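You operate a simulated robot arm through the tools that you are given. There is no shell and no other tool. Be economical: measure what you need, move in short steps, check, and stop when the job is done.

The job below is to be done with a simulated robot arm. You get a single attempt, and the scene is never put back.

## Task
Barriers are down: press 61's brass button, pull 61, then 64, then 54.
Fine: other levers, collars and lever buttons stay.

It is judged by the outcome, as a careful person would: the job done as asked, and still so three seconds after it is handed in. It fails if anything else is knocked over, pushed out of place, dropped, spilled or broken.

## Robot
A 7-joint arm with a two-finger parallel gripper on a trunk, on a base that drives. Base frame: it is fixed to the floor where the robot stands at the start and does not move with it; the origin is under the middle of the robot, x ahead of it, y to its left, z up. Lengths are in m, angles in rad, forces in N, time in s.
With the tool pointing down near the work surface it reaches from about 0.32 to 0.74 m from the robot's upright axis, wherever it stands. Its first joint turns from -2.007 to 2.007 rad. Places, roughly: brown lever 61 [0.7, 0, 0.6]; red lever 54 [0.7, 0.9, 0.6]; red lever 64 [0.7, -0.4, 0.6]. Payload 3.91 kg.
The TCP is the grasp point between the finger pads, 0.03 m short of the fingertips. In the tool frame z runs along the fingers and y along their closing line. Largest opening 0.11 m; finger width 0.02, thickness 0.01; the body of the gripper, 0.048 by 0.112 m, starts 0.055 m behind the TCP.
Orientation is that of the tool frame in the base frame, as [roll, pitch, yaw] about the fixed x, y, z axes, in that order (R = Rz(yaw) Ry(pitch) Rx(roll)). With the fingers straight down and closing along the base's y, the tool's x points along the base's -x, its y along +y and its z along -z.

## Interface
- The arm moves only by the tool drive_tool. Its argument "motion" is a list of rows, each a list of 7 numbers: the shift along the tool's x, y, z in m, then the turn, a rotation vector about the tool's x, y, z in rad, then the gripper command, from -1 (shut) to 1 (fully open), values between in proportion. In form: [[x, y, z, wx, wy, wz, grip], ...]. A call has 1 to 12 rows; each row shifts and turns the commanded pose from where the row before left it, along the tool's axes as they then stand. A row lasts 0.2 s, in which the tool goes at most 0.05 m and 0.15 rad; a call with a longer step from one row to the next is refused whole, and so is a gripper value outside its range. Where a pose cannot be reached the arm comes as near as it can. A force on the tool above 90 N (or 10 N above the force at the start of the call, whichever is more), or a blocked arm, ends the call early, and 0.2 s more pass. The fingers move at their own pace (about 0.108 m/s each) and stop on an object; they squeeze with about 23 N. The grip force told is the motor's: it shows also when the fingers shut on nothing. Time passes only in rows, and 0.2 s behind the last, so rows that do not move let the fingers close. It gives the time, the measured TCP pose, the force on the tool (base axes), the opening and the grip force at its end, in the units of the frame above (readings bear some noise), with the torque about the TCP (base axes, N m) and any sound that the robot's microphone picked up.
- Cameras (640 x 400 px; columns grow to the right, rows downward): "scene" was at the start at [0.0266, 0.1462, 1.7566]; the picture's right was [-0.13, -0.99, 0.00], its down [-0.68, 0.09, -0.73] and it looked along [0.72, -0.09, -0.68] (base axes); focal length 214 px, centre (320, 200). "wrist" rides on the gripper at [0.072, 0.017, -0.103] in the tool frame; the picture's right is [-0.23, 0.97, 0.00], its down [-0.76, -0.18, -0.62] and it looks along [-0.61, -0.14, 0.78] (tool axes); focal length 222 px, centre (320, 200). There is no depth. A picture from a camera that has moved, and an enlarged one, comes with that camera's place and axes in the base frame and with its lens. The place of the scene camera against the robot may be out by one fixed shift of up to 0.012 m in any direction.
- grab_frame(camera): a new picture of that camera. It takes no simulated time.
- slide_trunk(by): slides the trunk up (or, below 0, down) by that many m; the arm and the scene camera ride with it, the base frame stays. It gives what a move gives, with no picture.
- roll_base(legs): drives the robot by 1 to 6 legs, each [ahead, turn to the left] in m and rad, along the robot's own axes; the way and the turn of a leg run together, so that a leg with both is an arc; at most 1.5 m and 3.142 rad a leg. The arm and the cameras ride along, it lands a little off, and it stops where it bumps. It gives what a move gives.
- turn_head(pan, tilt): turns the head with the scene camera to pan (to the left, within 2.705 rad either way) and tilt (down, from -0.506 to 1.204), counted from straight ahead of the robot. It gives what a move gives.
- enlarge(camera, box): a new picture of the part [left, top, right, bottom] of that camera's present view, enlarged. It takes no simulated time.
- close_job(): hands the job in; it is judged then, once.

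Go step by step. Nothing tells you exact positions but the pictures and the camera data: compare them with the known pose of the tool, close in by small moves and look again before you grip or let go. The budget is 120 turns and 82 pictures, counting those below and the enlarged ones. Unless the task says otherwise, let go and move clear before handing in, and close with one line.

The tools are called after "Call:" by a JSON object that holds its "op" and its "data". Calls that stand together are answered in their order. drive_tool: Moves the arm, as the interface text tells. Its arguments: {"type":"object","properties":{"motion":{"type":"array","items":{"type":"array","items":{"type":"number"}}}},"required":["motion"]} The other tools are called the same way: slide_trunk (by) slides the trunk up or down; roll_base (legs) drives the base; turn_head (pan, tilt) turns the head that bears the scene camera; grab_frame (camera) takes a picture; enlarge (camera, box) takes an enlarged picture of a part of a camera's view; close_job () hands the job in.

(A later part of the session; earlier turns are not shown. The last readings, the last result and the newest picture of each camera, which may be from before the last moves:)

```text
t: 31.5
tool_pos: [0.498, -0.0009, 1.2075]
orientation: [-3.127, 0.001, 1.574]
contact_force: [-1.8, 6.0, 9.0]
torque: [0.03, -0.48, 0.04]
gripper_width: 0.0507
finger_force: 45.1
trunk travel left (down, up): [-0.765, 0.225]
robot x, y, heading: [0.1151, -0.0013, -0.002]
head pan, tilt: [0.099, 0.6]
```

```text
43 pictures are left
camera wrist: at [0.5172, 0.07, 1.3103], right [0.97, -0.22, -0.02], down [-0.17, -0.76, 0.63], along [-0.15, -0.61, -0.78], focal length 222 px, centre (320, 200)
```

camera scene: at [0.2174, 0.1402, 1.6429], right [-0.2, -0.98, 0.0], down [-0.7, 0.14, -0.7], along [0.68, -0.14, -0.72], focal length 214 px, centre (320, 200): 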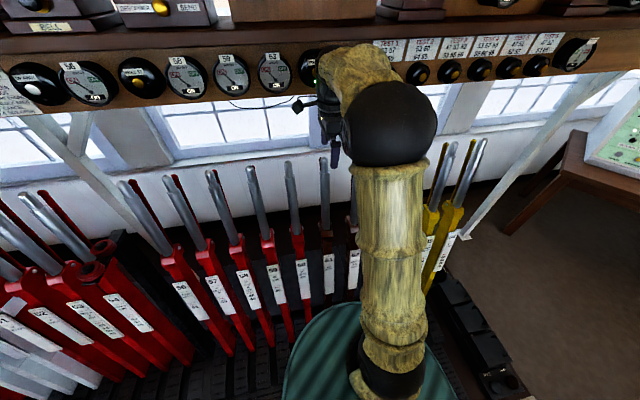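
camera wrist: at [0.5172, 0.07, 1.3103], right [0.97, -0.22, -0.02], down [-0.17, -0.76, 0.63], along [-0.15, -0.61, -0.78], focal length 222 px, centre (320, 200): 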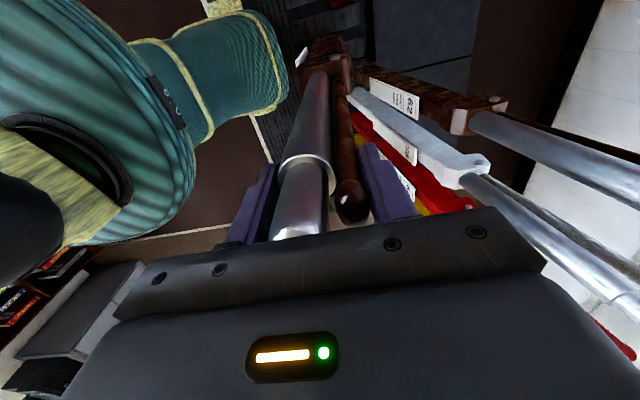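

Works smoothly. I keep alternating: correct the tool's tilt, then back the base.

Call:
{"op": "drive_tool", "data": {"motion": [[0, 0, 0.001, -0.04, 0, 0, -1]]}}

Call:
{"op": "roll_base", "data": {"legs": [[-0.1, 0]]}}

Call:
{"op": "drive_tool", "data": {"motion": [[0, 0, 0.004, -0.057, 0, 0, -1]]}}

Call:
{"op": "roll_base", "data": {"legs": [[-0.08, 0]]}}

Call:
{"op": "drive_tool", "data": {"motion": [[0, 0, 0.006, -0.046, 0, 0, -1]]}}

Call:
{"op": "grab_frame", "data": {"camera": "wrist"}}

```text
t: 31.9
tool_pos: [0.4983, -0.0018, 1.2071]
orientation: [3.122, -0.001, 1.574]
contact_force: [-1.9, 4.4, 11.8]
torque: [0.42, 2.97, 0.06]
gripper_width: 0.0509
finger_force: 45.2
trunk travel left (down, up): [-0.765, 0.225]
robot x, y, heading: [0.1162, -0.0004, -0.002]
head pan, tilt: [0.099, 0.6]
```

```text
t: 33.2
tool_pos: [0.3982, -0.0018, 1.2059]
orientation: [3.125, 0.0, 1.578]
contact_force: [-9.3, -0.4, -36.0]
torque: [-0.1, -0.86, -0.02]
gripper_width: 0.0515
finger_force: 45.0
trunk travel left (down, up): [-0.765, 0.225]
robot x, y, heading: [0.0158, -0.0026, 0.003]
head pan, tilt: [0.099, 0.6]
```

```text
t: 33.6
tool_pos: [0.3968, -0.002, 1.2043]
orientation: [3.063, 0.0, 1.576]
contact_force: [-1.5, 0.6, 32.4]
torque: [-0.1, 2.32, 0.05]
gripper_width: 0.0512
finger_force: 44.8
trunk travel left (down, up): [-0.765, 0.225]
robot x, y, heading: [0.0152, -0.0022, 0.001]
head pan, tilt: [0.099, 0.6]
```

```text
t: 34.7
tool_pos: [0.3137, -0.0025, 1.1994]
orientation: [3.075, -0.001, 1.573]
contact_force: [-10.2, 0.4, -36.7]
torque: [-0.11, -0.72, -0.06]
gripper_width: 0.0511
finger_force: 45.3
trunk travel left (down, up): [-0.765, 0.225]
robot x, y, heading: [-0.0696, -0.0031, 0.0]
head pan, tilt: [0.099, 0.6]
```

```text
t: 35.1
tool_pos: [0.3112, -0.0019, 1.1977]
orientation: [3.02, 0.0, 1.576]
contact_force: [-5.9, -1.7, 41.1]
torque: [-0.1, 1.51, 0.11]
gripper_width: 0.0507
finger_force: 44.8
trunk travel left (down, up): [-0.765, 0.225]
robot x, y, heading: [-0.0669, -0.0015, 0.001]
head pan, tilt: [0.099, 0.6]
```

```text
42 pictures are left
camera wrist: at [0.3162, 0.0696, 1.302], right [0.97, -0.22, 0.12], down [-0.25, -0.76, 0.6], along [-0.04, -0.61, -0.79], focal length 222 px, centre (320, 200)
```

wrist: 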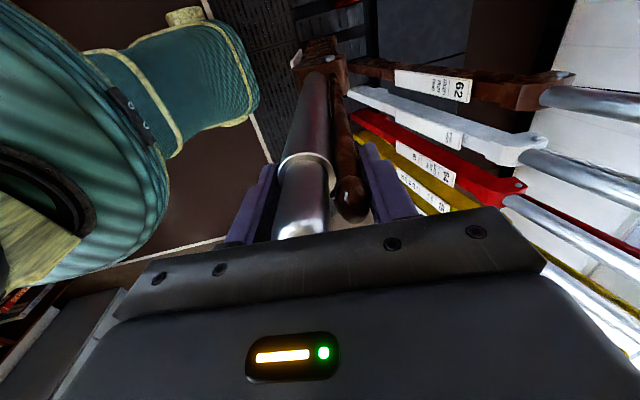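

Call:
{"op": "roll_base", "data": {"legs": [[-0.07, 0]]}}

Call:
{"op": "drive_tool", "data": {"motion": [[0, 0, 0.004, -0.04, 0, 0, -1]]}}

Call:
{"op": "roll_base", "data": {"legs": [[-0.06, 0]]}}

Call:
{"op": "drive_tool", "data": {"motion": [[0, 0, 0.004, -0.035, 0, 0, -1]]}}

```text
t: 36.2
tool_pos: [0.2429, -0.0012, 1.1921]
orientation: [3.034, -0.001, 1.575]
contact_force: [-10.2, 1.0, -36.3]
torque: [-0.13, -0.6, -0.04]
gripper_width: 0.051
finger_force: 44.8
trunk travel left (down, up): [-0.765, 0.225]
robot x, y, heading: [-0.138, 0.0008, 0.002]
head pan, tilt: [0.099, 0.6]
```

```text
t: 36.6
tool_pos: [0.2406, -0.0023, 1.1901]
orientation: [2.991, -0.001, 1.576]
contact_force: [-5.4, 0.4, 21.9]
torque: [-0.36, 0.91, -0.01]
gripper_width: 0.0503
finger_force: 45.3
trunk travel left (down, up): [-0.765, 0.225]
robot x, y, heading: [-0.1359, 0.003, -0.001]
head pan, tilt: [0.099, 0.6]
```

```text
t: 37.6
tool_pos: [0.1788, -0.0033, 1.1863]
orientation: [3.002, 0.001, 1.574]
contact_force: [-11.7, 1.8, -36.6]
torque: [-0.09, -0.27, 0.02]
gripper_width: 0.0508
finger_force: 45.4
trunk travel left (down, up): [-0.765, 0.225]
robot x, y, heading: [-0.1982, -0.0013, 0.006]
head pan, tilt: [0.099, 0.6]
```

```text
t: 38.0
tool_pos: [0.1775, -0.0018, 1.1853]
orientation: [2.964, 0.0, 1.576]
contact_force: [-9.0, 2.0, 22.7]
torque: [-0.25, 0.56, 0.05]
gripper_width: 0.0503
finger_force: 44.8
trunk travel left (down, up): [-0.765, 0.225]
robot x, y, heading: [-0.1993, -0.0009, -0.004]
head pan, tilt: [0.099, 0.6]
```

No stop felt yet; I continue with short pulls by arm and watch for a stop.

Call:
{"op": "drive_tool", "data": {"motion": [[0, -0.02, 0.001, -0.012, 0, 0, -1], [0, -0.02, 0.001, -0.012, 0, 0, -1]]}}

Call:
{"op": "grab_frame", "data": {"camera": "wrist"}}

Call:
{"op": "turn_head", "data": {"pan": 0.6, "tilt": 0.7}}

Call:
{"op": "grab_frame", "data": {"camera": "scene"}}

```text
t: 38.6
tool_pos: [0.1748, -0.0021, 1.1839]
orientation: [2.892, 0.0, 1.577]
contact_force: [34.5, 3.0, -9.1]
torque: [-0.09, 1.33, -0.07]
gripper_width: 0.0521
finger_force: 45.4
trunk travel left (down, up): [-0.765, 0.225]
robot x, y, heading: [-0.1977, 0.0007, 0.002]
head pan, tilt: [0.099, 0.6]
stopped in row 2: the force on the tool passed its limit at 98 N (the readings are from after the stop); the commanded pose is now the measured one
```

```text
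41 pictures are left
camera wrist: at [0.1648, 0.0691, 1.2868], right [0.94, -0.22, 0.24], down [-0.32, -0.76, 0.56], along [0.06, -0.61, -0.79], focal length 222 px, centre (320, 200)
```

wrist: 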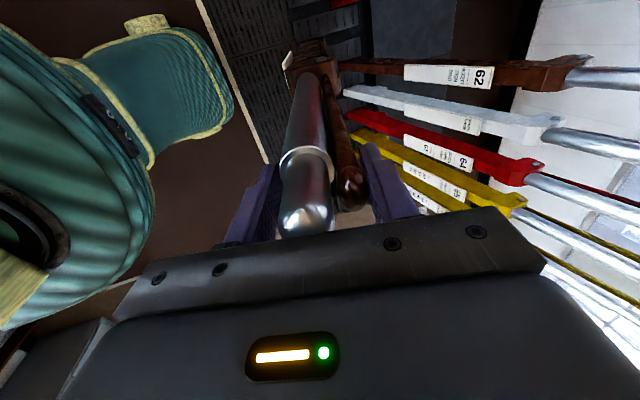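

```text
t: 39.5
tool_pos: [0.1736, -0.0021, 1.1823]
orientation: [2.895, 0.0, 1.577]
contact_force: [45.5, 3.7, -11.7]
torque: [-0.25, 1.5, -0.01]
gripper_width: 0.0518
finger_force: 45.1
trunk travel left (down, up): [-0.765, 0.225]
robot x, y, heading: [-0.2005, 0.0038, 0.001]
head pan, tilt: [0.6, 0.7]
```

```text
40 pictures are left
camera scene: at [-0.1719, 0.2042, 1.6508], right [0.57, -0.82, 0.0], down [-0.54, -0.36, -0.76], along [0.63, 0.43, -0.65], focal length 214 px, centre (320, 200)
```

scene: 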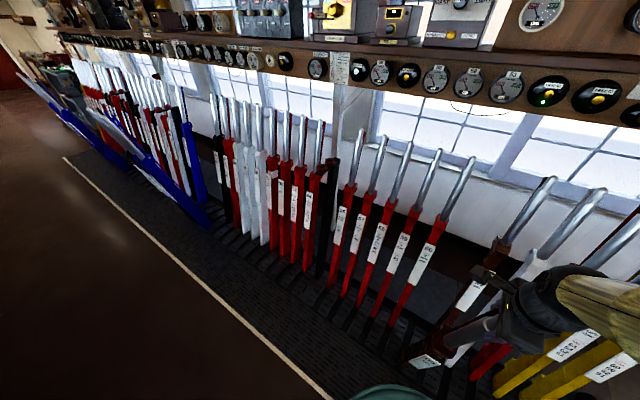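

The lever reached its end stop at x≈0.174. I open the fingers to let the catch drop in, and rise along the handle.

Call:
{"op": "drive_tool", "data": {"motion": [[0, 0, 0, 0, 0, 0, -0.3], [0, 0, 0, 0, 0, 0, 0.3], [0, 0, 0, 0, 0, 0, 1], [0, 0, 0, 0, 0, 0, 1], [0, 0, 0, 0, 0, 0, 1]]}}

Call:
{"op": "grab_frame", "data": {"camera": "wrist"}}

```text
t: 40.7
tool_pos: [0.1638, -0.003, 1.1851]
orientation: [2.897, 0.0, 1.578]
contact_force: [0.6, 0.3, -0.3]
torque: [-0.01, 0.0, 0.05]
gripper_width: 0.1099
finger_force: 0.1
trunk travel left (down, up): [-0.765, 0.225]
robot x, y, heading: [-0.1962, -0.0006, 0.007]
head pan, tilt: [0.6, 0.7]
```

```text
39 pictures are left
camera wrist: at [0.1553, 0.0685, 1.2886], right [0.95, -0.22, 0.24], down [-0.32, -0.76, 0.56], along [0.06, -0.61, -0.79], focal length 222 px, centre (320, 200)
```

wrist: 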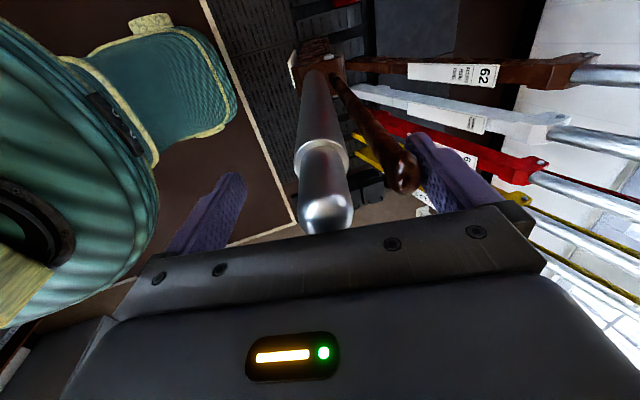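

61 holds in the pulled position with its catch out. I rise clear along the lever axis and look.

Call:
{"op": "drive_tool", "data": {"motion": [[0, 0.006, 0, 0, 0, 0, 1], [0, 0, -0.04, 0, 0, 0, 1], [0, 0, -0.04, 0, 0, 0, 1], [0, 0, -0.04, 0, 0, 0, 1], [0, 0, -0.04, 0.05, 0, 0, 1]]}}

Call:
{"op": "grab_frame", "data": {"camera": "wrist"}}

Call:
{"op": "turn_head", "data": {"pan": -0.5, "tilt": 0.9}}

Call:
{"op": "grab_frame", "data": {"camera": "scene"}}

```text
t: 41.9
tool_pos: [0.1329, -0.0041, 1.3424]
orientation: [2.949, -0.001, 1.576]
contact_force: [0.8, -0.3, -0.1]
torque: [0.0, 0.01, 0.04]
gripper_width: 0.11
finger_force: 0.0
out of reach, approached as far as the arm can: row 5
trunk travel left (down, up): [-0.765, 0.225]
robot x, y, heading: [-0.196, -0.001, -0.001]
head pan, tilt: [0.6, 0.7]
```

```text
38 pictures are left
camera wrist: at [0.13, 0.0675, 1.4457], right [0.96, -0.22, 0.19], down [-0.29, -0.76, 0.58], along [0.01, -0.61, -0.8], focal length 222 px, centre (320, 200)
```

wrist: 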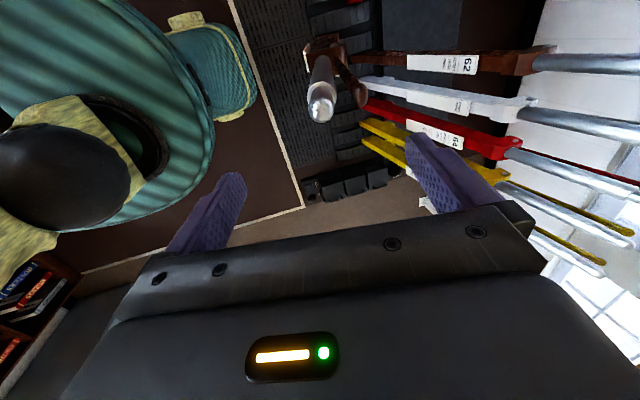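

```text
t: 43.2
tool_pos: [0.1326, -0.004, 1.3414]
orientation: [2.945, -0.002, 1.577]
contact_force: [0.0, -0.7, 0.8]
torque: [-0.02, -0.03, 0.01]
gripper_width: 0.11
finger_force: 0.1
trunk travel left (down, up): [-0.765, 0.225]
robot x, y, heading: [-0.1945, -0.0029, 0.007]
head pan, tilt: [-0.499, 0.901]
```

```text
37 pictures are left
camera scene: at [-0.1865, 0.1194, 1.635], right [-0.48, -0.88, 0.0], down [-0.69, 0.37, -0.62], along [0.55, -0.3, -0.78], focal length 214 px, centre (320, 200)
```

scene: 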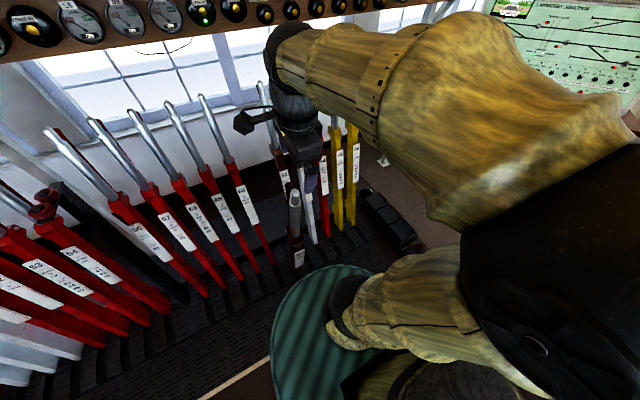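

61 stays pulled. Next is 64 at y≈−0.39. I check behind and to the right before driving.

Call:
{"op": "turn_head", "data": {"pan": -2.2, "tilt": 0.6}}

Call:
{"op": "grab_frame", "data": {"camera": "scene"}}

```text
t: 45.0
tool_pos: [0.1332, -0.0036, 1.3411]
orientation: [2.946, -0.002, 1.574]
contact_force: [-0.1, -0.1, 0.4]
torque: [0.0, 0.0, -0.04]
gripper_width: 0.1099
finger_force: 0.0
trunk travel left (down, up): [-0.765, 0.225]
robot x, y, heading: [-0.1973, 0.002, 0.001]
head pan, tilt: [-2.201, 0.6]
```

```text
36 pictures are left
camera scene: at [-0.3048, 0.0838, 1.6597], right [-0.81, 0.59, 0.0], down [0.33, 0.46, -0.83], along [-0.48, -0.67, -0.56], focal length 214 px, centre (320, 200)
```

scene: 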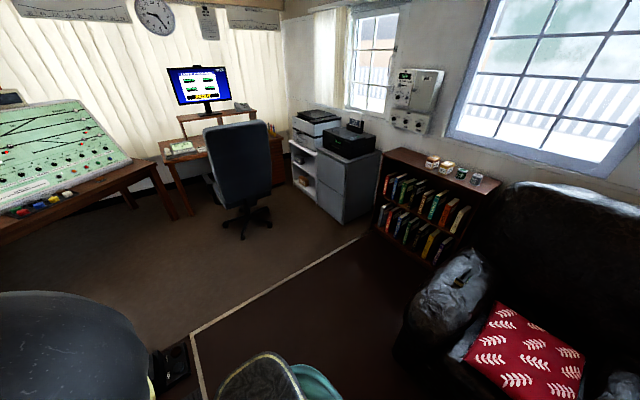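

Room behind is ample. I back up, sidestep to y≈−0.39 and approach.

Call:
{"op": "roll_base", "data": {"legs": [[-0.2, 0], [0, -1.571], [0.39, 0], [0, 1.571]]}}

Call:
{"op": "turn_head", "data": {"pan": 0.0, "tilt": 0.8}}

Call:
{"op": "grab_frame", "data": {"camera": "scene"}}

```text
t: 60.3
tool_pos: [-0.0607, -0.3791, 1.3423]
orientation: [2.948, 0.001, 1.623]
contact_force: [0.4, -1.0, 0.8]
torque: [0.0, 0.02, 0.02]
gripper_width: 0.11
finger_force: 0.0
trunk travel left (down, up): [-0.765, 0.225]
robot x, y, heading: [-0.3914, -0.3918, 0.047]
head pan, tilt: [-2.201, 0.6]
```

```text
t: 62.4
tool_pos: [-0.0605, -0.3791, 1.3422]
orientation: [2.949, 0.0, 1.623]
contact_force: [0.0, 0.5, 0.3]
torque: [0.03, -0.03, 0.0]
gripper_width: 0.11
finger_force: 0.1
trunk travel left (down, up): [-0.765, 0.225]
robot x, y, heading: [-0.3929, -0.3914, 0.051]
head pan, tilt: [0.0, 0.799]
```

```text
35 pictures are left
camera scene: at [-0.3736, -0.2347, 1.6429], right [0.05, -1.0, 0.0], down [-0.72, -0.03, -0.7], along [0.7, 0.03, -0.72], focal length 214 px, centre (320, 200)
```

scene: 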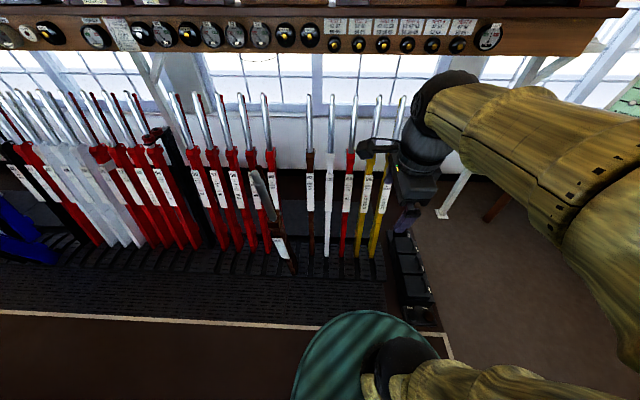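

Call:
{"op": "roll_base", "data": {"legs": [[0, -0.05], [0.55, 0]]}}

Call:
{"op": "drive_tool", "data": {"motion": [[0, 0, 0, 0.1, 0, 0, 1], [0, 0.04, 0, 0.1, 0, 0, 1], [0, 0.04, 0, 0.1, 0, 0, 1], [0, 0.04, 0, 0.05, 0, 0, 1], [0, 0.04, 0, 0, 0, 0, 1], [0, 0.04, -0.02, 0, 0, 0, 1]]}}

Call:
{"op": "grab_frame", "data": {"camera": "wrist"}}

Call:
{"op": "grab_frame", "data": {"camera": "scene"}}

```text
t: 66.5
tool_pos: [0.4968, -0.3963, 1.3416]
orientation: [2.948, -0.001, 1.572]
contact_force: [-0.1, 0.3, -0.3]
torque: [0.01, 0.01, -0.01]
gripper_width: 0.1101
finger_force: 0.0
trunk travel left (down, up): [-0.765, 0.225]
robot x, y, heading: [0.1658, -0.3953, -0.005]
head pan, tilt: [0.0, 0.799]
```

```text
t: 67.9
tool_pos: [0.7019, -0.3959, 1.3474]
orientation: [-2.982, 0.0, 1.573]
contact_force: [0.2, -0.1, -0.2]
torque: [0.03, 0.02, 0.02]
gripper_width: 0.11
finger_force: 0.1
trunk travel left (down, up): [-0.765, 0.225]
robot x, y, heading: [0.1663, -0.3929, -0.002]
head pan, tilt: [0.0, 0.799]
```

```text
34 pictures are left
camera wrist: at [0.7339, -0.3242, 1.4458], right [0.96, -0.23, -0.15], down [-0.08, -0.76, 0.64], along [-0.26, -0.61, -0.75], focal length 222 px, centre (320, 200)
```

wrist: 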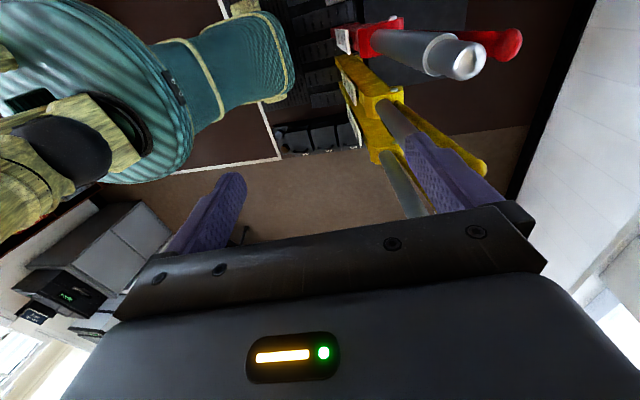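

```text
33 pictures are left
camera scene: at [0.1937, -0.2366, 1.6427], right [0.0, -1.0, 0.0], down [-0.72, 0.0, -0.7], along [0.7, 0.0, -0.72], focal length 214 px, centre (320, 200)
```

scene: 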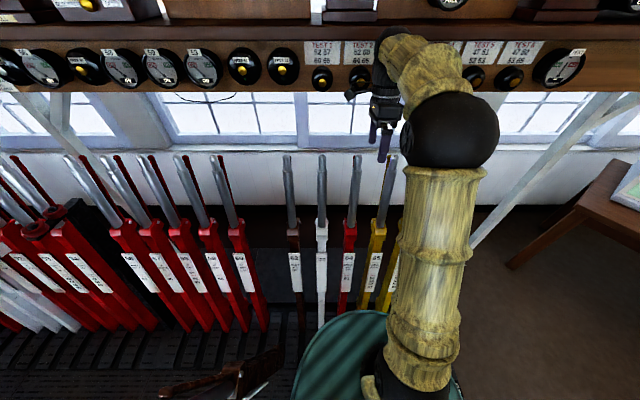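

64 (red) is just ahead in the wrist view, around (0.81, −0.375). I move over it and re-measure.

Call:
{"op": "drive_tool", "data": {"motion": [[0.008, 0.04, -0.006, 0, 0, 0, 1], [0.008, 0.04, -0.006, 0, 0, 0, 1], [0, 0.035, -0.006, 0, 0, 0, 1]]}}

Call:
{"op": "grab_frame", "data": {"camera": "wrist"}}

```text
t: 68.7
tool_pos: [0.7859, -0.3796, 1.3462]
orientation: [-2.99, -0.001, 1.574]
contact_force: [0.1, -0.3, 0.6]
torque: [0.03, -0.03, 0.02]
gripper_width: 0.1099
finger_force: 0.0
out of reach, approached as far as the arm can: row 3
trunk travel left (down, up): [-0.765, 0.225]
robot x, y, heading: [0.1635, -0.393, -0.006]
head pan, tilt: [0.0, 0.799]
```

```text
32 pictures are left
camera wrist: at [0.8183, -0.308, 1.4447], right [0.96, -0.23, -0.15], down [-0.08, -0.76, 0.64], along [-0.26, -0.61, -0.75], focal length 222 px, centre (320, 200)
```

wrist: 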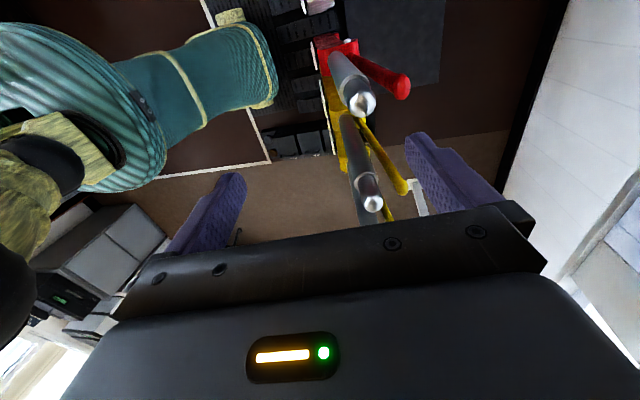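

64 tip fixes at (0.812, −0.378). I nudge the base ahead 0.03 m and descend to just above the palm clearance.

Call:
{"op": "roll_base", "data": {"legs": [[0.03, 0]]}}

Call:
{"op": "drive_tool", "data": {"motion": [[0.001, 0.006, 0.032, 0, 0, 0, 1], [0, 0.006, 0.032, 0, 0, 0, 1], [0, 0.006, 0.032, 0, 0, 0, 1]]}}

Call:
{"op": "grab_frame", "data": {"camera": "wrist"}}

```text
t: 69.6
tool_pos: [0.8185, -0.3795, 1.344]
orientation: [-2.987, 0.001, 1.574]
contact_force: [1.0, -0.2, -0.6]
torque: [0.01, 0.0, 0.0]
gripper_width: 0.1102
finger_force: 0.1
trunk travel left (down, up): [-0.765, 0.225]
robot x, y, heading: [0.1948, -0.3942, -0.002]
head pan, tilt: [0.0, 0.799]
```

```text
t: 70.4
tool_pos: [0.8213, -0.3787, 1.2461]
orientation: [-2.989, 0.002, 1.573]
contact_force: [0.6, -0.9, 0.7]
torque: [-0.04, 0.01, 0.0]
gripper_width: 0.1099
finger_force: 0.1
trunk travel left (down, up): [-0.765, 0.225]
robot x, y, heading: [0.1951, -0.3912, -0.002]
head pan, tilt: [0.0, 0.799]
```

```text
31 pictures are left
camera wrist: at [0.8536, -0.3066, 1.3451], right [0.96, -0.23, -0.15], down [-0.08, -0.76, 0.64], along [-0.26, -0.61, -0.75], focal length 222 px, centre (320, 200)
```

wrist: 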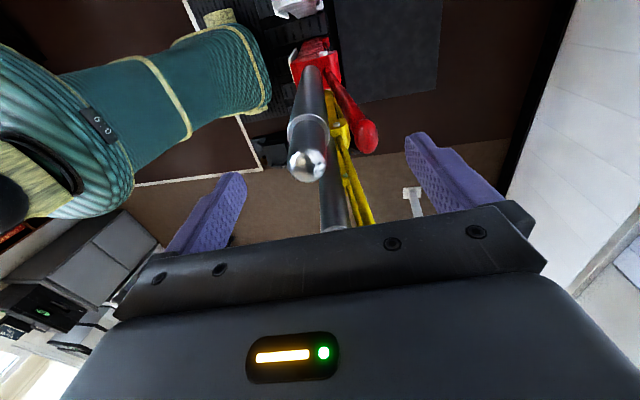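

Well aligned. Descend and close.

Call:
{"op": "drive_tool", "data": {"motion": [[0, 0.002, 0.03, 0, 0, 0, 1], [0, 0.001, 0.03, 0, 0, 0, 1], [0, 0, 0, 0, 0, 0, -0.2], [0, 0, 0, 0, 0, 0, -1], [0, 0, 0, 0, 0, 0, -1], [0, 0, 0, 0, 0, 0, -1]]}}

Call:
{"op": "grab_frame", "data": {"camera": "wrist"}}

```text
t: 71.8
tool_pos: [0.8107, -0.38, 1.1865]
orientation: [-2.982, -0.001, 1.573]
contact_force: [-19.6, 0.5, -2.4]
torque: [-0.09, 2.55, 0.19]
gripper_width: 0.0514
finger_force: 45.1
trunk travel left (down, up): [-0.765, 0.225]
robot x, y, heading: [0.1942, -0.3914, 0.001]
head pan, tilt: [0.0, 0.799]
```

```text
30 pictures are left
camera wrist: at [0.844, -0.3067, 1.2852], right [0.96, -0.23, -0.15], down [-0.08, -0.76, 0.64], along [-0.26, -0.61, -0.75], focal length 222 px, centre (320, 200)
```

wrist: 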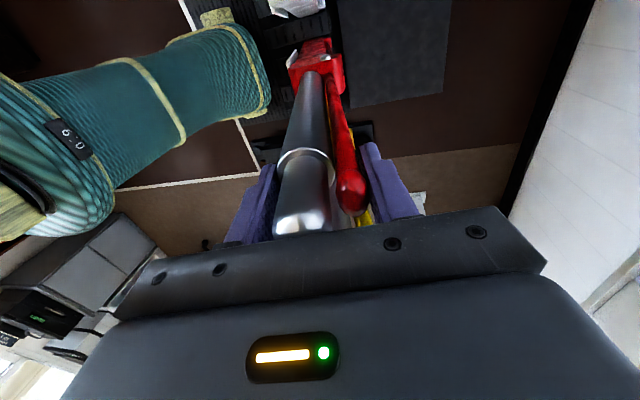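

Same grip as before. Pull 64 with the arm first.

Call:
{"op": "drive_tool", "data": {"motion": [[0, -0.015, 0, -0.005, 0, 0, -1], [0, -0.025, 0, -0.0145, 0, 0, -1], [0, -0.03, 0, -0.0175, 0, 0, -1], [0, -0.035, 0, -0.02, 0, 0, -1], [0, -0.035, 0, -0.02, 0, 0, -1], [0, -0.035, 0, -0.02, 0, 0, -1], [0, -0.035, 0.001, -0.02, 0, 0, -1], [0, -0.025, 0.001, -0.0145, 0, 0, -1]]}}

Call:
{"op": "roll_base", "data": {"legs": [[-0.08, 0]]}}

Call:
{"op": "drive_tool", "data": {"motion": [[0, 0, 0.001, -0.046, 0, 0, -1]]}}

Call:
{"op": "grab_frame", "data": {"camera": "wrist"}}

```text
t: 73.6
tool_pos: [0.5809, -0.3791, 1.209]
orientation: [-3.125, 0.0, 1.573]
contact_force: [6.6, 5.5, 39.1]
torque: [0.29, 2.01, -0.05]
gripper_width: 0.052
finger_force: 45.2
trunk travel left (down, up): [-0.765, 0.225]
robot x, y, heading: [0.195, -0.3972, 0.003]
head pan, tilt: [0.0, 0.799]
```

```text
t: 74.7
tool_pos: [0.4977, -0.3803, 1.208]
orientation: [-3.119, 0.0, 1.571]
contact_force: [-3.8, 4.8, 7.4]
torque: [0.14, -0.32, 0.18]
gripper_width: 0.051
finger_force: 45.2
trunk travel left (down, up): [-0.765, 0.225]
robot x, y, heading: [0.1144, -0.3942, -0.005]
head pan, tilt: [0.0, 0.799]
```

```text
t: 75.1
tool_pos: [0.4972, -0.3795, 1.2076]
orientation: [3.123, 0.0, 1.572]
contact_force: [-1.8, 3.0, 23.6]
torque: [0.49, 4.28, 0.07]
gripper_width: 0.0507
finger_force: 44.8
trunk travel left (down, up): [-0.765, 0.225]
robot x, y, heading: [0.1127, -0.3939, -0.009]
head pan, tilt: [0.0, 0.799]
```

```text
29 pictures are left
camera wrist: at [0.5128, -0.3079, 1.3097], right [0.97, -0.23, 0.02], down [-0.19, -0.76, 0.62], along [-0.13, -0.61, -0.78], focal length 222 px, centre (320, 200)
```

wrist: 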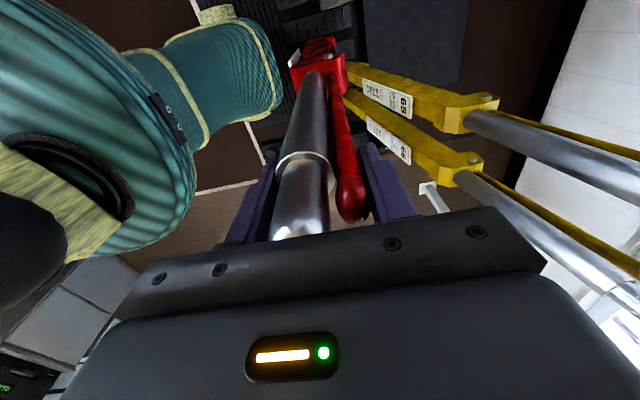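

64 is following. Same alternating sequence to the end stop.

Call:
{"op": "roll_base", "data": {"legs": [[-0.09, 0]]}}

Call:
{"op": "drive_tool", "data": {"motion": [[0, 0, 0.004, -0.052, 0, 0, -1]]}}

Call:
{"op": "roll_base", "data": {"legs": [[-0.08, 0]]}}

Call:
{"op": "drive_tool", "data": {"motion": [[0, 0, 0.005, -0.045, 0, 0, -1]]}}

Call:
{"op": "roll_base", "data": {"legs": [[-0.07, 0]]}}

Call:
{"op": "drive_tool", "data": {"motion": [[0, 0, 0.004, -0.04, 0, 0, -1]]}}

Call:
{"op": "roll_base", "data": {"legs": [[-0.06, 0]]}}

Call:
{"op": "drive_tool", "data": {"motion": [[0, 0, 0.004, -0.035, 0, 0, -1]]}}

```text
t: 76.3
tool_pos: [0.4053, -0.3799, 1.2042]
orientation: [3.129, 0.002, 1.572]
contact_force: [-9.7, 1.4, -27.7]
torque: [-0.08, -0.78, 0.16]
gripper_width: 0.0513
finger_force: 45.1
trunk travel left (down, up): [-0.765, 0.225]
robot x, y, heading: [0.0204, -0.394, 0.0]
head pan, tilt: [0.0, 0.799]
```

```text
t: 76.7
tool_pos: [0.4027, -0.379, 1.2029]
orientation: [3.075, 0.0, 1.573]
contact_force: [-0.8, 1.7, 28.0]
torque: [-0.03, 2.97, 0.07]
gripper_width: 0.0507
finger_force: 45.1
trunk travel left (down, up): [-0.765, 0.225]
robot x, y, heading: [0.0194, -0.3937, 0.0]
head pan, tilt: [0.0, 0.799]
```

```text
t: 77.9
tool_pos: [0.3232, -0.3796, 1.1997]
orientation: [3.083, 0.002, 1.571]
contact_force: [-8.9, 0.4, -34.9]
torque: [-0.11, -0.85, 0.12]
gripper_width: 0.0511
finger_force: 44.8
trunk travel left (down, up): [-0.765, 0.225]
robot x, y, heading: [-0.0576, -0.3952, 0.001]
head pan, tilt: [0.0, 0.799]
```

```text
t: 78.3
tool_pos: [0.3198, -0.3793, 1.1988]
orientation: [3.031, 0.002, 1.573]
contact_force: [-4.1, -0.1, 29.4]
torque: [-0.33, 1.39, 0.04]
gripper_width: 0.0506
finger_force: 44.9
trunk travel left (down, up): [-0.765, 0.225]
robot x, y, heading: [-0.0565, -0.3928, -0.002]
head pan, tilt: [0.0, 0.799]
```

```text
t: 79.3
tool_pos: [0.2494, -0.3798, 1.1935]
orientation: [3.044, 0.003, 1.571]
contact_force: [-9.8, 0.9, -36.2]
torque: [-0.16, -0.59, 0.11]
gripper_width: 0.0516
finger_force: 45.0
trunk travel left (down, up): [-0.765, 0.225]
robot x, y, heading: [-0.1295, -0.3894, -0.003]
head pan, tilt: [0.0, 0.799]
```

```text
t: 79.7
tool_pos: [0.2481, -0.3795, 1.1917]
orientation: [2.999, 0.002, 1.573]
contact_force: [-5.4, 1.3, 20.7]
torque: [-0.22, 0.49, 0.15]
gripper_width: 0.0504
finger_force: 45.0
trunk travel left (down, up): [-0.765, 0.225]
robot x, y, heading: [-0.1322, -0.3896, -0.01]
head pan, tilt: [0.0, 0.799]
```

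```text
t: 80.8
tool_pos: [0.1878, -0.3799, 1.1886]
orientation: [3.013, 0.003, 1.572]
contact_force: [-11.2, -0.4, -36.4]
torque: [-0.18, -0.27, 0.16]
gripper_width: 0.0507
finger_force: 45.2
trunk travel left (down, up): [-0.765, 0.225]
robot x, y, heading: [-0.1906, -0.391, -0.004]
head pan, tilt: [0.0, 0.799]
```

```text
t: 81.2
tool_pos: [0.1868, -0.3806, 1.1866]
orientation: [2.969, 0.002, 1.57]
contact_force: [-6.4, 0.2, 25.2]
torque: [-0.12, 0.11, 0.11]
gripper_width: 0.0501
finger_force: 45.2
trunk travel left (down, up): [-0.765, 0.225]
robot x, y, heading: [-0.1844, -0.3938, -0.01]
head pan, tilt: [0.0, 0.799]
```

Near the end stop. Last pulls by arm.

Call:
{"op": "drive_tool", "data": {"motion": [[0, -0.015, 0.001, -0.009, 0, 0, -1], [0, -0.015, 0.001, -0.009, 0, 0, -1], [0, -0.012, 0, -0.007, 0, 0, -1]]}}

```text
t: 82.0
tool_pos: [0.1745, -0.3807, 1.1822]
orientation: [2.901, -0.002, 1.569]
contact_force: [32.6, -2.5, -8.0]
torque: [-0.17, 1.35, -0.24]
gripper_width: 0.0517
finger_force: 45.3
trunk travel left (down, up): [-0.765, 0.225]
robot x, y, heading: [-0.1873, -0.3935, -0.004]
head pan, tilt: [0.0, 0.799]
stopped in row 3: the force on the tool passed its limit at 96 N (the readings are from after the stop); the commanded pose is now the measured one
```

Stop reached at the same place as for 61. I release and rise.

Call:
{"op": "drive_tool", "data": {"motion": [[0, 0, 0, 0, 0, 0, -0.3], [0, 0, 0, 0, 0, 0, 0.3], [0, 0, 0, 0, 0, 0, 1], [0, 0, 0, 0, 0, 0, 1], [0, 0.006, 0, 0, 0, 0, 1], [0, 0, -0.04, 0, 0, 0, 1], [0, 0, -0.04, 0, 0, 0, 1], [0, 0, -0.04, 0, 0, 0, 1], [0, 0, -0.03, 0, 0, 0, 1]]}}

Call:
{"op": "grab_frame", "data": {"camera": "wrist"}}

Call:
{"op": "turn_head", "data": {"pan": 0.5, "tilt": 0.8}}

Call:
{"op": "grab_frame", "data": {"camera": "scene"}}

```text
t: 84.0
tool_pos: [0.1492, -0.3741, 1.3165]
orientation: [2.906, -0.002, 1.568]
contact_force: [0.2, 0.0, -0.9]
torque: [-0.02, 0.02, 0.01]
gripper_width: 0.11
finger_force: 0.0
out of reach, approached as far as the arm can: row 9
trunk travel left (down, up): [-0.765, 0.225]
robot x, y, heading: [-0.1874, -0.3947, -0.006]
head pan, tilt: [0.0, 0.799]
```

```text
28 pictures are left
camera wrist: at [0.1429, -0.3026, 1.4202], right [0.95, -0.23, 0.23], down [-0.32, -0.76, 0.56], along [0.04, -0.61, -0.79], focal length 222 px, centre (320, 200)
```

wrist: 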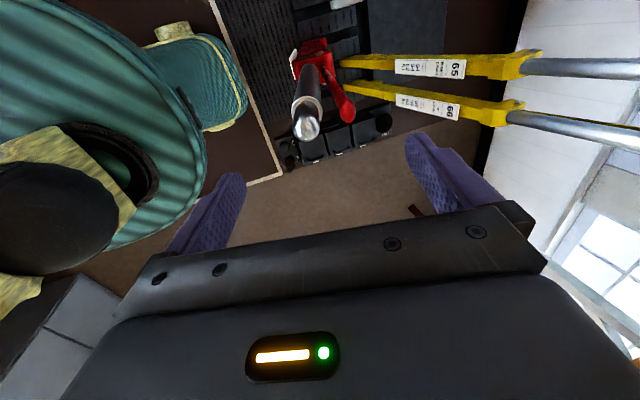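

```text
t: 84.9
tool_pos: [0.15, -0.3754, 1.3169]
orientation: [2.906, 0.0, 1.57]
contact_force: [0.6, 0.6, 0.1]
torque: [-0.02, -0.03, 0.0]
gripper_width: 0.11
finger_force: 0.1
trunk travel left (down, up): [-0.765, 0.225]
robot x, y, heading: [-0.1886, -0.3936, -0.004]
head pan, tilt: [0.499, 0.799]
```

```text
27 pictures are left
camera scene: at [-0.1718, -0.1971, 1.6429], right [0.47, -0.88, 0.0], down [-0.63, -0.34, -0.7], along [0.61, 0.33, -0.72], focal length 214 px, centre (320, 200)
```

scene: 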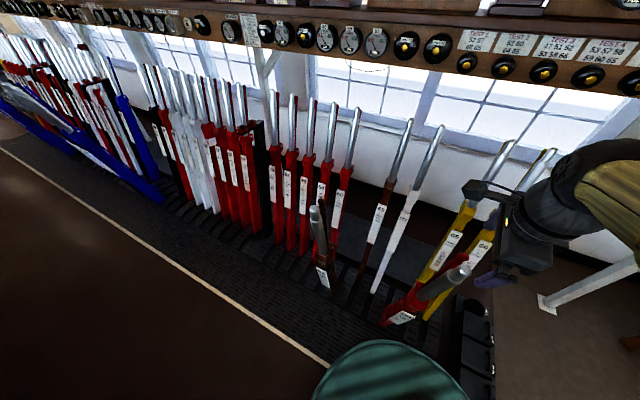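

Both 61 and 64 hold pulled. Now I back up and drive left to lever 54 (y≈0.88).

Call:
{"op": "roll_base", "data": {"legs": [[-0.22, 0], [0, 1.575], [1.265, 0], [0, -1.571]]}}

Call:
{"op": "turn_head", "data": {"pan": 0.0, "tilt": 0.8}}

Call:
{"op": "grab_frame", "data": {"camera": "scene"}}

```text
t: 105.0
tool_pos: [-0.045, 0.9097, 1.3166]
orientation: [2.904, -0.001, 1.551]
contact_force: [-0.6, -0.1, -0.2]
torque: [0.01, 0.01, 0.0]
gripper_width: 0.11
finger_force: 0.1
trunk travel left (down, up): [-0.765, 0.225]
robot x, y, heading: [-0.3834, 0.895, -0.023]
head pan, tilt: [0.499, 0.799]
```

```text
t: 105.9
tool_pos: [-0.0445, 0.9089, 1.3167]
orientation: [2.903, -0.003, 1.551]
contact_force: [0.3, -0.3, -0.4]
torque: [-0.01, 0.0, 0.01]
gripper_width: 0.1098
finger_force: 0.1
trunk travel left (down, up): [-0.765, 0.225]
robot x, y, heading: [-0.3852, 0.8937, -0.027]
head pan, tilt: [0.0, 0.799]
```

```text
26 pictures are left
camera scene: at [-0.3542, 1.0536, 1.6429], right [-0.02, -1.0, 0.0], down [-0.72, 0.02, -0.7], along [0.7, -0.01, -0.72], focal length 214 px, centre (320, 200)
```

scene: 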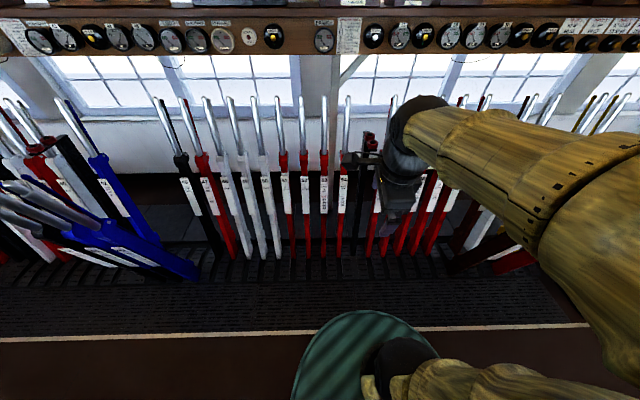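

Call:
{"op": "enlarge", "data": {"camera": "scene", "box": [280, 85, 420, 225]}}

Call:
{"op": "enlarge", "data": {"camera": "scene", "box": [0, 130, 220, 290]}}

```text
2.86 times, centred on (350, 155) of scene
camera zoom: at [-0.3542, 1.0536, 1.6429], right [-0.02, -1.0, 0.0], down [-0.72, 0.02, -0.7], along [0.7, -0.01, -0.72], focal length 613 px, centre (234, 329)
```

zoom: 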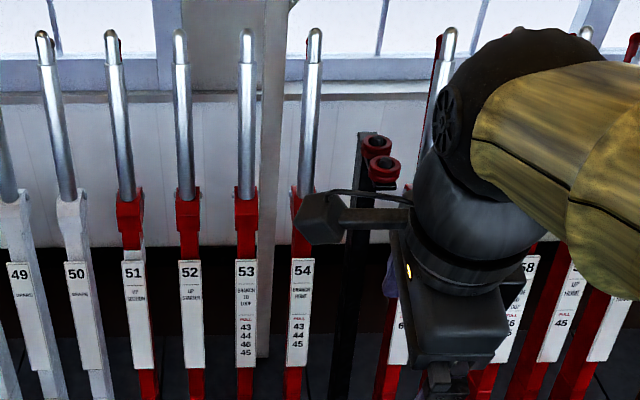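

```text
2.50 times, centred on (110, 210) of scene
camera zoom: at [-0.3542, 1.0536, 1.6429], right [-0.02, -1.0, 0.0], down [-0.72, 0.02, -0.7], along [0.7, -0.01, -0.72], focal length 536 px, centre (845, 175)
```

zoom: 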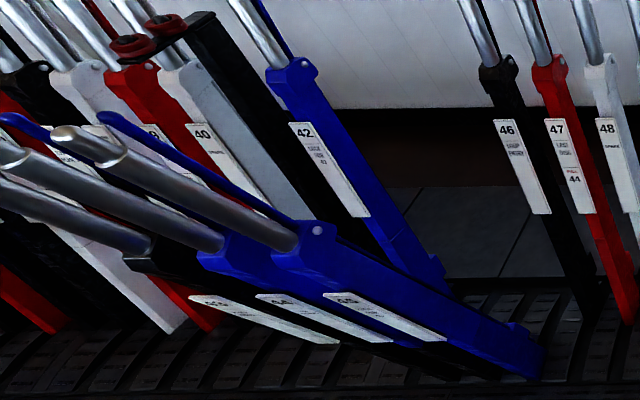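

43, 44 and 45 are already pulled, and the collars hang on the post at 55, clear of 54's path. I square up, drive ahead and place the tool over 54.

Call:
{"op": "roll_base", "data": {"legs": [[0, 0.02], [0.575, 0]]}}

Call:
{"op": "drive_tool", "data": {"motion": [[0, 0, 0, 0.1, 0, 0, 1], [-0.01, 0.03, -0.01, 0.1, 0, 0, 1], [-0.01, 0.04, 0, 0.1, 0, 0, 1], [-0.01, 0.04, 0, 0.09, 0, 0, 1], [0, 0.04, 0, 0, 0, 0, 1], [0, 0.04, -0.02, 0, 0, 0, 1]]}}

Call:
{"op": "grab_frame", "data": {"camera": "wrist"}}

```text
t: 110.2
tool_pos: [0.5429, 0.9104, 1.3161]
orientation: [2.907, -0.002, 1.567]
contact_force: [-0.3, 0.0, -0.4]
torque: [0.02, 0.03, -0.01]
gripper_width: 0.1098
finger_force: 0.0
trunk travel left (down, up): [-0.765, 0.225]
robot x, y, heading: [0.2048, 0.8915, -0.01]
head pan, tilt: [0.0, 0.799]
```

```text
t: 111.5
tool_pos: [0.7369, 0.8807, 1.3361]
orientation: [-2.985, -0.003, 1.565]
contact_force: [0.5, -0.7, -0.7]
torque: [0.0, 0.04, 0.0]
gripper_width: 0.1099
finger_force: 0.0
trunk travel left (down, up): [-0.765, 0.225]
robot x, y, heading: [0.2042, 0.8898, -0.013]
head pan, tilt: [0.0, 0.799]
```

```text
23 pictures are left
camera wrist: at [0.7694, 0.9506, 1.4347], right [0.96, -0.23, -0.15], down [-0.08, -0.76, 0.64], along [-0.26, -0.6, -0.75], focal length 222 px, centre (320, 200)
```

wrist: 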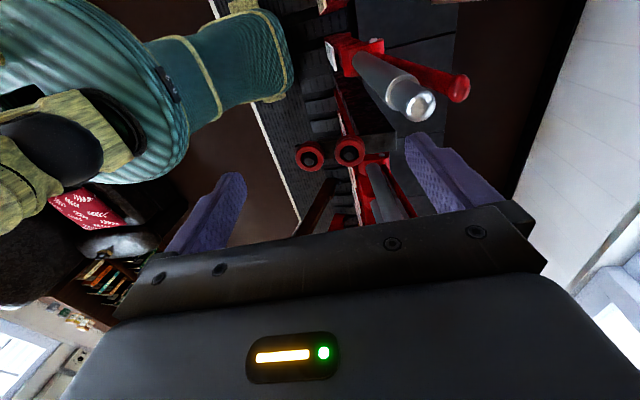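

54's tip is at (0.81, 0.879); the collars on 55 are at y≈0.756 and below finger level. Move over and descend partway.

Call:
{"op": "drive_tool", "data": {"motion": [[-0.002, 0.04, -0.006, 0, 0, 0, 1], [0, 0.043, -0.006, 0, 0, 0, 1], [0, 0.005, 0.03, 0, 0, 0, 1], [0, 0.005, 0.03, 0, 0, 0, 1], [0, 0.005, 0.03, 0, 0, 0, 1]]}}

Call:
{"op": "grab_frame", "data": {"camera": "wrist"}}

```text
t: 112.8
tool_pos: [0.8187, 0.8765, 1.2445]
orientation: [-2.989, -0.002, 1.566]
contact_force: [0.1, 0.2, -0.3]
torque: [-0.03, -0.02, 0.03]
gripper_width: 0.11
finger_force: 0.1
trunk travel left (down, up): [-0.765, 0.225]
robot x, y, heading: [0.2037, 0.8963, -0.005]
head pan, tilt: [0.0, 0.799]
```

```text
22 pictures are left
camera wrist: at [0.8516, 0.948, 1.3429], right [0.96, -0.23, -0.15], down [-0.09, -0.76, 0.64], along [-0.26, -0.6, -0.75], focal length 222 px, centre (320, 200)
```

wrist: 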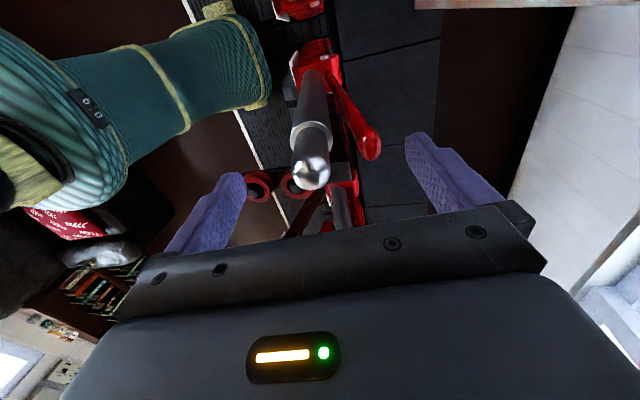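

Same alignment as for 64. Descend and close.

Call:
{"op": "drive_tool", "data": {"motion": [[0, 0.003, 0.03, 0, 0, 0, 1], [0, 0.002, 0.029, 0, 0, 0, 1], [0, 0, 0, 0, 0, 0, -0.2], [0, 0, 0, 0, 0, 0, -1], [0, 0, 0, 0, 0, 0, -1], [0, 0, 0, 0, 0, 0, -1]]}}

Call:
{"op": "grab_frame", "data": {"camera": "wrist"}}

```text
t: 114.2
tool_pos: [0.8099, 0.8753, 1.1857]
orientation: [-2.983, -0.003, 1.565]
contact_force: [-19.2, -1.8, -3.2]
torque: [-0.27, 2.6, 0.01]
gripper_width: 0.0514
finger_force: 44.5
trunk travel left (down, up): [-0.765, 0.225]
robot x, y, heading: [0.2032, 0.8943, -0.013]
head pan, tilt: [0.0, 0.799]
```

```text
21 pictures are left
camera wrist: at [0.8434, 0.9474, 1.2843], right [0.96, -0.23, -0.15], down [-0.08, -0.76, 0.64], along [-0.27, -0.6, -0.75], focal length 222 px, centre (320, 200)
```

wrist: 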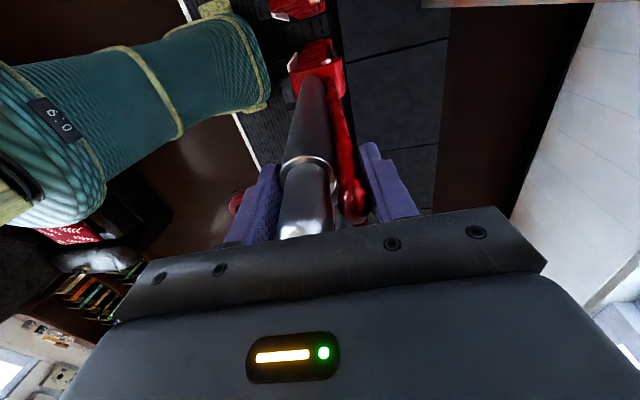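

Grip is good. Pull 54 with the arm first.

Call:
{"op": "drive_tool", "data": {"motion": [[0, -0.015, 0, -0.005, 0, 0, -1], [0, -0.025, 0, -0.0145, 0, 0, -1], [0, -0.03, 0, -0.0175, 0, 0, -1], [0, -0.035, 0, -0.02, 0, 0, -1], [0, -0.035, 0, -0.02, 0, 0, -1], [0, -0.035, 0, -0.02, 0, 0, -1], [0, -0.035, 0.001, -0.02, 0, 0, -1], [0, -0.025, 0.001, -0.0145, 0, 0, -1]]}}

Call:
{"op": "grab_frame", "data": {"camera": "wrist"}}

```text
t: 116.0
tool_pos: [0.5783, 0.8759, 1.2088]
orientation: [-3.123, -0.003, 1.566]
contact_force: [4.7, -9.6, 42.0]
torque: [-0.01, 2.01, 0.02]
gripper_width: 0.0516
finger_force: 45.0
trunk travel left (down, up): [-0.765, 0.225]
robot x, y, heading: [0.2077, 0.8944, -0.01]
head pan, tilt: [0.0, 0.799]
```

```text
20 pictures are left
camera wrist: at [0.5977, 0.9478, 1.3111], right [0.97, -0.23, -0.02], down [-0.17, -0.76, 0.62], along [-0.16, -0.6, -0.78], focal length 222 px, centre (320, 200)
```

wrist: 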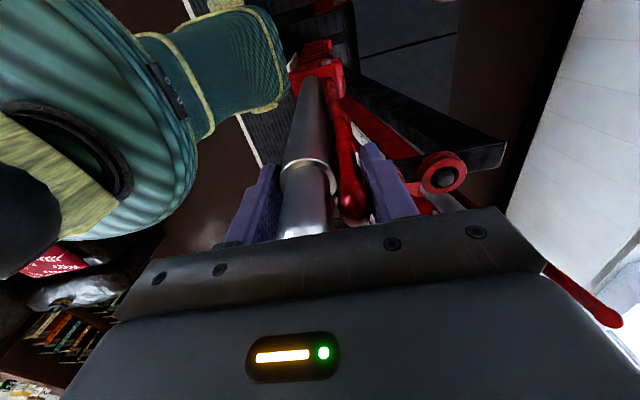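

54 moves freely and the collars are untouched. Continue with base steps.

Call:
{"op": "roll_base", "data": {"legs": [[-0.08, 0]]}}

Call:
{"op": "drive_tool", "data": {"motion": [[0, 0, 0.001, -0.046, 0, 0, -1]]}}

Call:
{"op": "roll_base", "data": {"legs": [[-0.09, 0]]}}

Call:
{"op": "drive_tool", "data": {"motion": [[0, 0, 0.004, -0.052, 0, 0, -1]]}}

Call:
{"op": "roll_base", "data": {"legs": [[-0.08, 0]]}}

Call:
{"op": "drive_tool", "data": {"motion": [[0, 0, 0.005, -0.045, 0, 0, -1]]}}

Call:
{"op": "roll_base", "data": {"legs": [[-0.07, 0]]}}

Call:
{"op": "drive_tool", "data": {"motion": [[0, 0, 0.004, -0.04, 0, 0, -1]]}}

Call:
{"op": "grab_frame", "data": {"camera": "wrist"}}

```text
t: 117.1
tool_pos: [0.4975, 0.8773, 1.2061]
orientation: [-3.115, -0.002, 1.566]
contact_force: [-3.5, -11.0, 5.2]
torque: [-0.42, -0.29, 0.07]
gripper_width: 0.0508
finger_force: 44.9
trunk travel left (down, up): [-0.765, 0.225]
robot x, y, heading: [0.1225, 0.8936, -0.01]
head pan, tilt: [0.0, 0.799]
```

```text
t: 117.5
tool_pos: [0.4971, 0.8773, 1.206]
orientation: [3.12, -0.002, 1.565]
contact_force: [-0.6, -7.7, 34.5]
torque: [-0.4, 4.62, 0.06]
gripper_width: 0.0511
finger_force: 44.8
trunk travel left (down, up): [-0.765, 0.225]
robot x, y, heading: [0.128, 0.8948, -0.009]
head pan, tilt: [0.0, 0.799]
```

```text
t: 118.6
tool_pos: [0.4085, 0.8778, 1.2034]
orientation: [3.126, -0.001, 1.565]
contact_force: [-10.2, -11.7, -20.0]
torque: [-0.41, -0.7, 0.02]
gripper_width: 0.0514
finger_force: 44.9
trunk travel left (down, up): [-0.765, 0.225]
robot x, y, heading: [0.0381, 0.897, -0.01]
head pan, tilt: [0.0, 0.799]
```

```text
t: 119.0
tool_pos: [0.4073, 0.8781, 1.2032]
orientation: [3.07, 0.0, 1.562]
contact_force: [-1.5, -10.8, 53.5]
torque: [-0.85, 5.04, 0.1]
gripper_width: 0.0505
finger_force: 45.0
trunk travel left (down, up): [-0.765, 0.225]
robot x, y, heading: [0.0376, 0.8947, -0.004]
head pan, tilt: [0.0, 0.799]
```

```text
t: 120.2
tool_pos: [0.3276, 0.8794, 1.1964]
orientation: [3.086, -0.003, 1.564]
contact_force: [-10.7, -15.7, -32.8]
torque: [-0.16, -0.94, 0.04]
gripper_width: 0.0516
finger_force: 45.4
trunk travel left (down, up): [-0.765, 0.225]
robot x, y, heading: [-0.0437, 0.8999, -0.011]
head pan, tilt: [0.0, 0.799]
```

```text
t: 120.6
tool_pos: [0.3248, 0.8787, 1.1951]
orientation: [3.037, -0.002, 1.564]
contact_force: [-5.3, -13.2, 42.7]
torque: [-0.18, 3.22, -0.09]
gripper_width: 0.0505
finger_force: 44.8
trunk travel left (down, up): [-0.765, 0.225]
robot x, y, heading: [-0.0411, 0.8938, -0.009]
head pan, tilt: [0.0, 0.799]
```

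```text
t: 121.6
tool_pos: [0.2563, 0.8803, 1.1912]
orientation: [3.046, 0.0, 1.567]
contact_force: [-11.5, -12.0, -34.1]
torque: [-0.06, -0.76, 0.02]
gripper_width: 0.0516
finger_force: 45.1
trunk travel left (down, up): [-0.765, 0.225]
robot x, y, heading: [-0.1132, 0.8957, -0.013]
head pan, tilt: [0.0, 0.799]
```

```text
t: 122.0
tool_pos: [0.256, 0.8801, 1.1893]
orientation: [3.002, 0.0, 1.565]
contact_force: [-6.0, -9.1, 23.2]
torque: [-0.8, 0.37, -0.36]
gripper_width: 0.0504
finger_force: 44.9
trunk travel left (down, up): [-0.765, 0.225]
robot x, y, heading: [-0.1094, 0.8974, -0.011]
head pan, tilt: [0.0, 0.799]
```

```text
19 pictures are left
camera wrist: at [0.2585, 0.952, 1.2933], right [0.96, -0.23, 0.13], down [-0.27, -0.76, 0.59], along [-0.04, -0.61, -0.79], focal length 222 px, centre (320, 200)
```

wrist: 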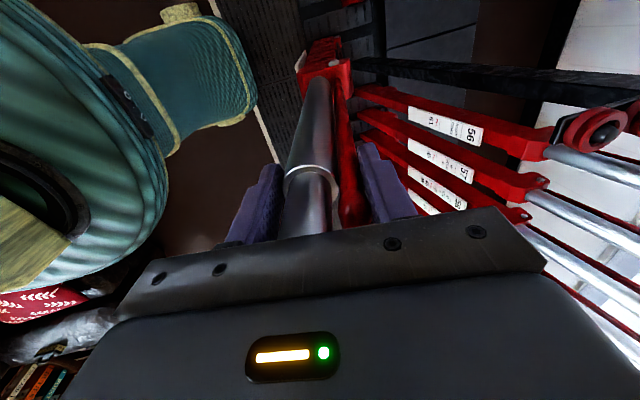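

Call:
{"op": "roll_base", "data": {"legs": [[-0.065, 0]]}}

Call:
{"op": "drive_tool", "data": {"motion": [[-0.004, 0, 0.004, -0.037, 0, 0, -1]]}}

Call:
{"op": "drive_tool", "data": {"motion": [[0, -0.015, 0.001, -0.009, 0, 0, -1], [0, -0.015, 0.001, -0.009, 0, 0, -1], [0, -0.012, 0, -0.007, 0, 0, -1]]}}

```text
t: 123.1
tool_pos: [0.1895, 0.8809, 1.1849]
orientation: [3.015, -0.002, 1.564]
contact_force: [-10.8, -3.6, -36.2]
torque: [0.17, -0.44, -0.08]
gripper_width: 0.0513
finger_force: 45.6
trunk travel left (down, up): [-0.765, 0.225]
robot x, y, heading: [-0.1796, 0.8984, -0.013]
head pan, tilt: [0.0, 0.799]
```

```text
t: 123.5
tool_pos: [0.1877, 0.8825, 1.1851]
orientation: [2.973, 0.0, 1.566]
contact_force: [-7.0, 14.9, 17.5]
torque: [0.59, -0.1, 0.28]
gripper_width: 0.0504
finger_force: 44.9
trunk travel left (down, up): [-0.765, 0.225]
robot x, y, heading: [-0.1757, 0.8965, -0.015]
head pan, tilt: [0.0, 0.799]
```

```text
t: 124.3
tool_pos: [0.1747, 0.8804, 1.1788]
orientation: [2.904, 0.002, 1.569]
contact_force: [33.6, 8.7, -7.8]
torque: [0.91, 1.57, 0.54]
gripper_width: 0.0516
finger_force: 44.9
trunk travel left (down, up): [-0.765, 0.225]
robot x, y, heading: [-0.1745, 0.901, -0.011]
head pan, tilt: [0.0, 0.799]
stopped in row 3: the force on the tool passed its limit at 93 N (the readings are from after the stop); the commanded pose is now the measured one
```

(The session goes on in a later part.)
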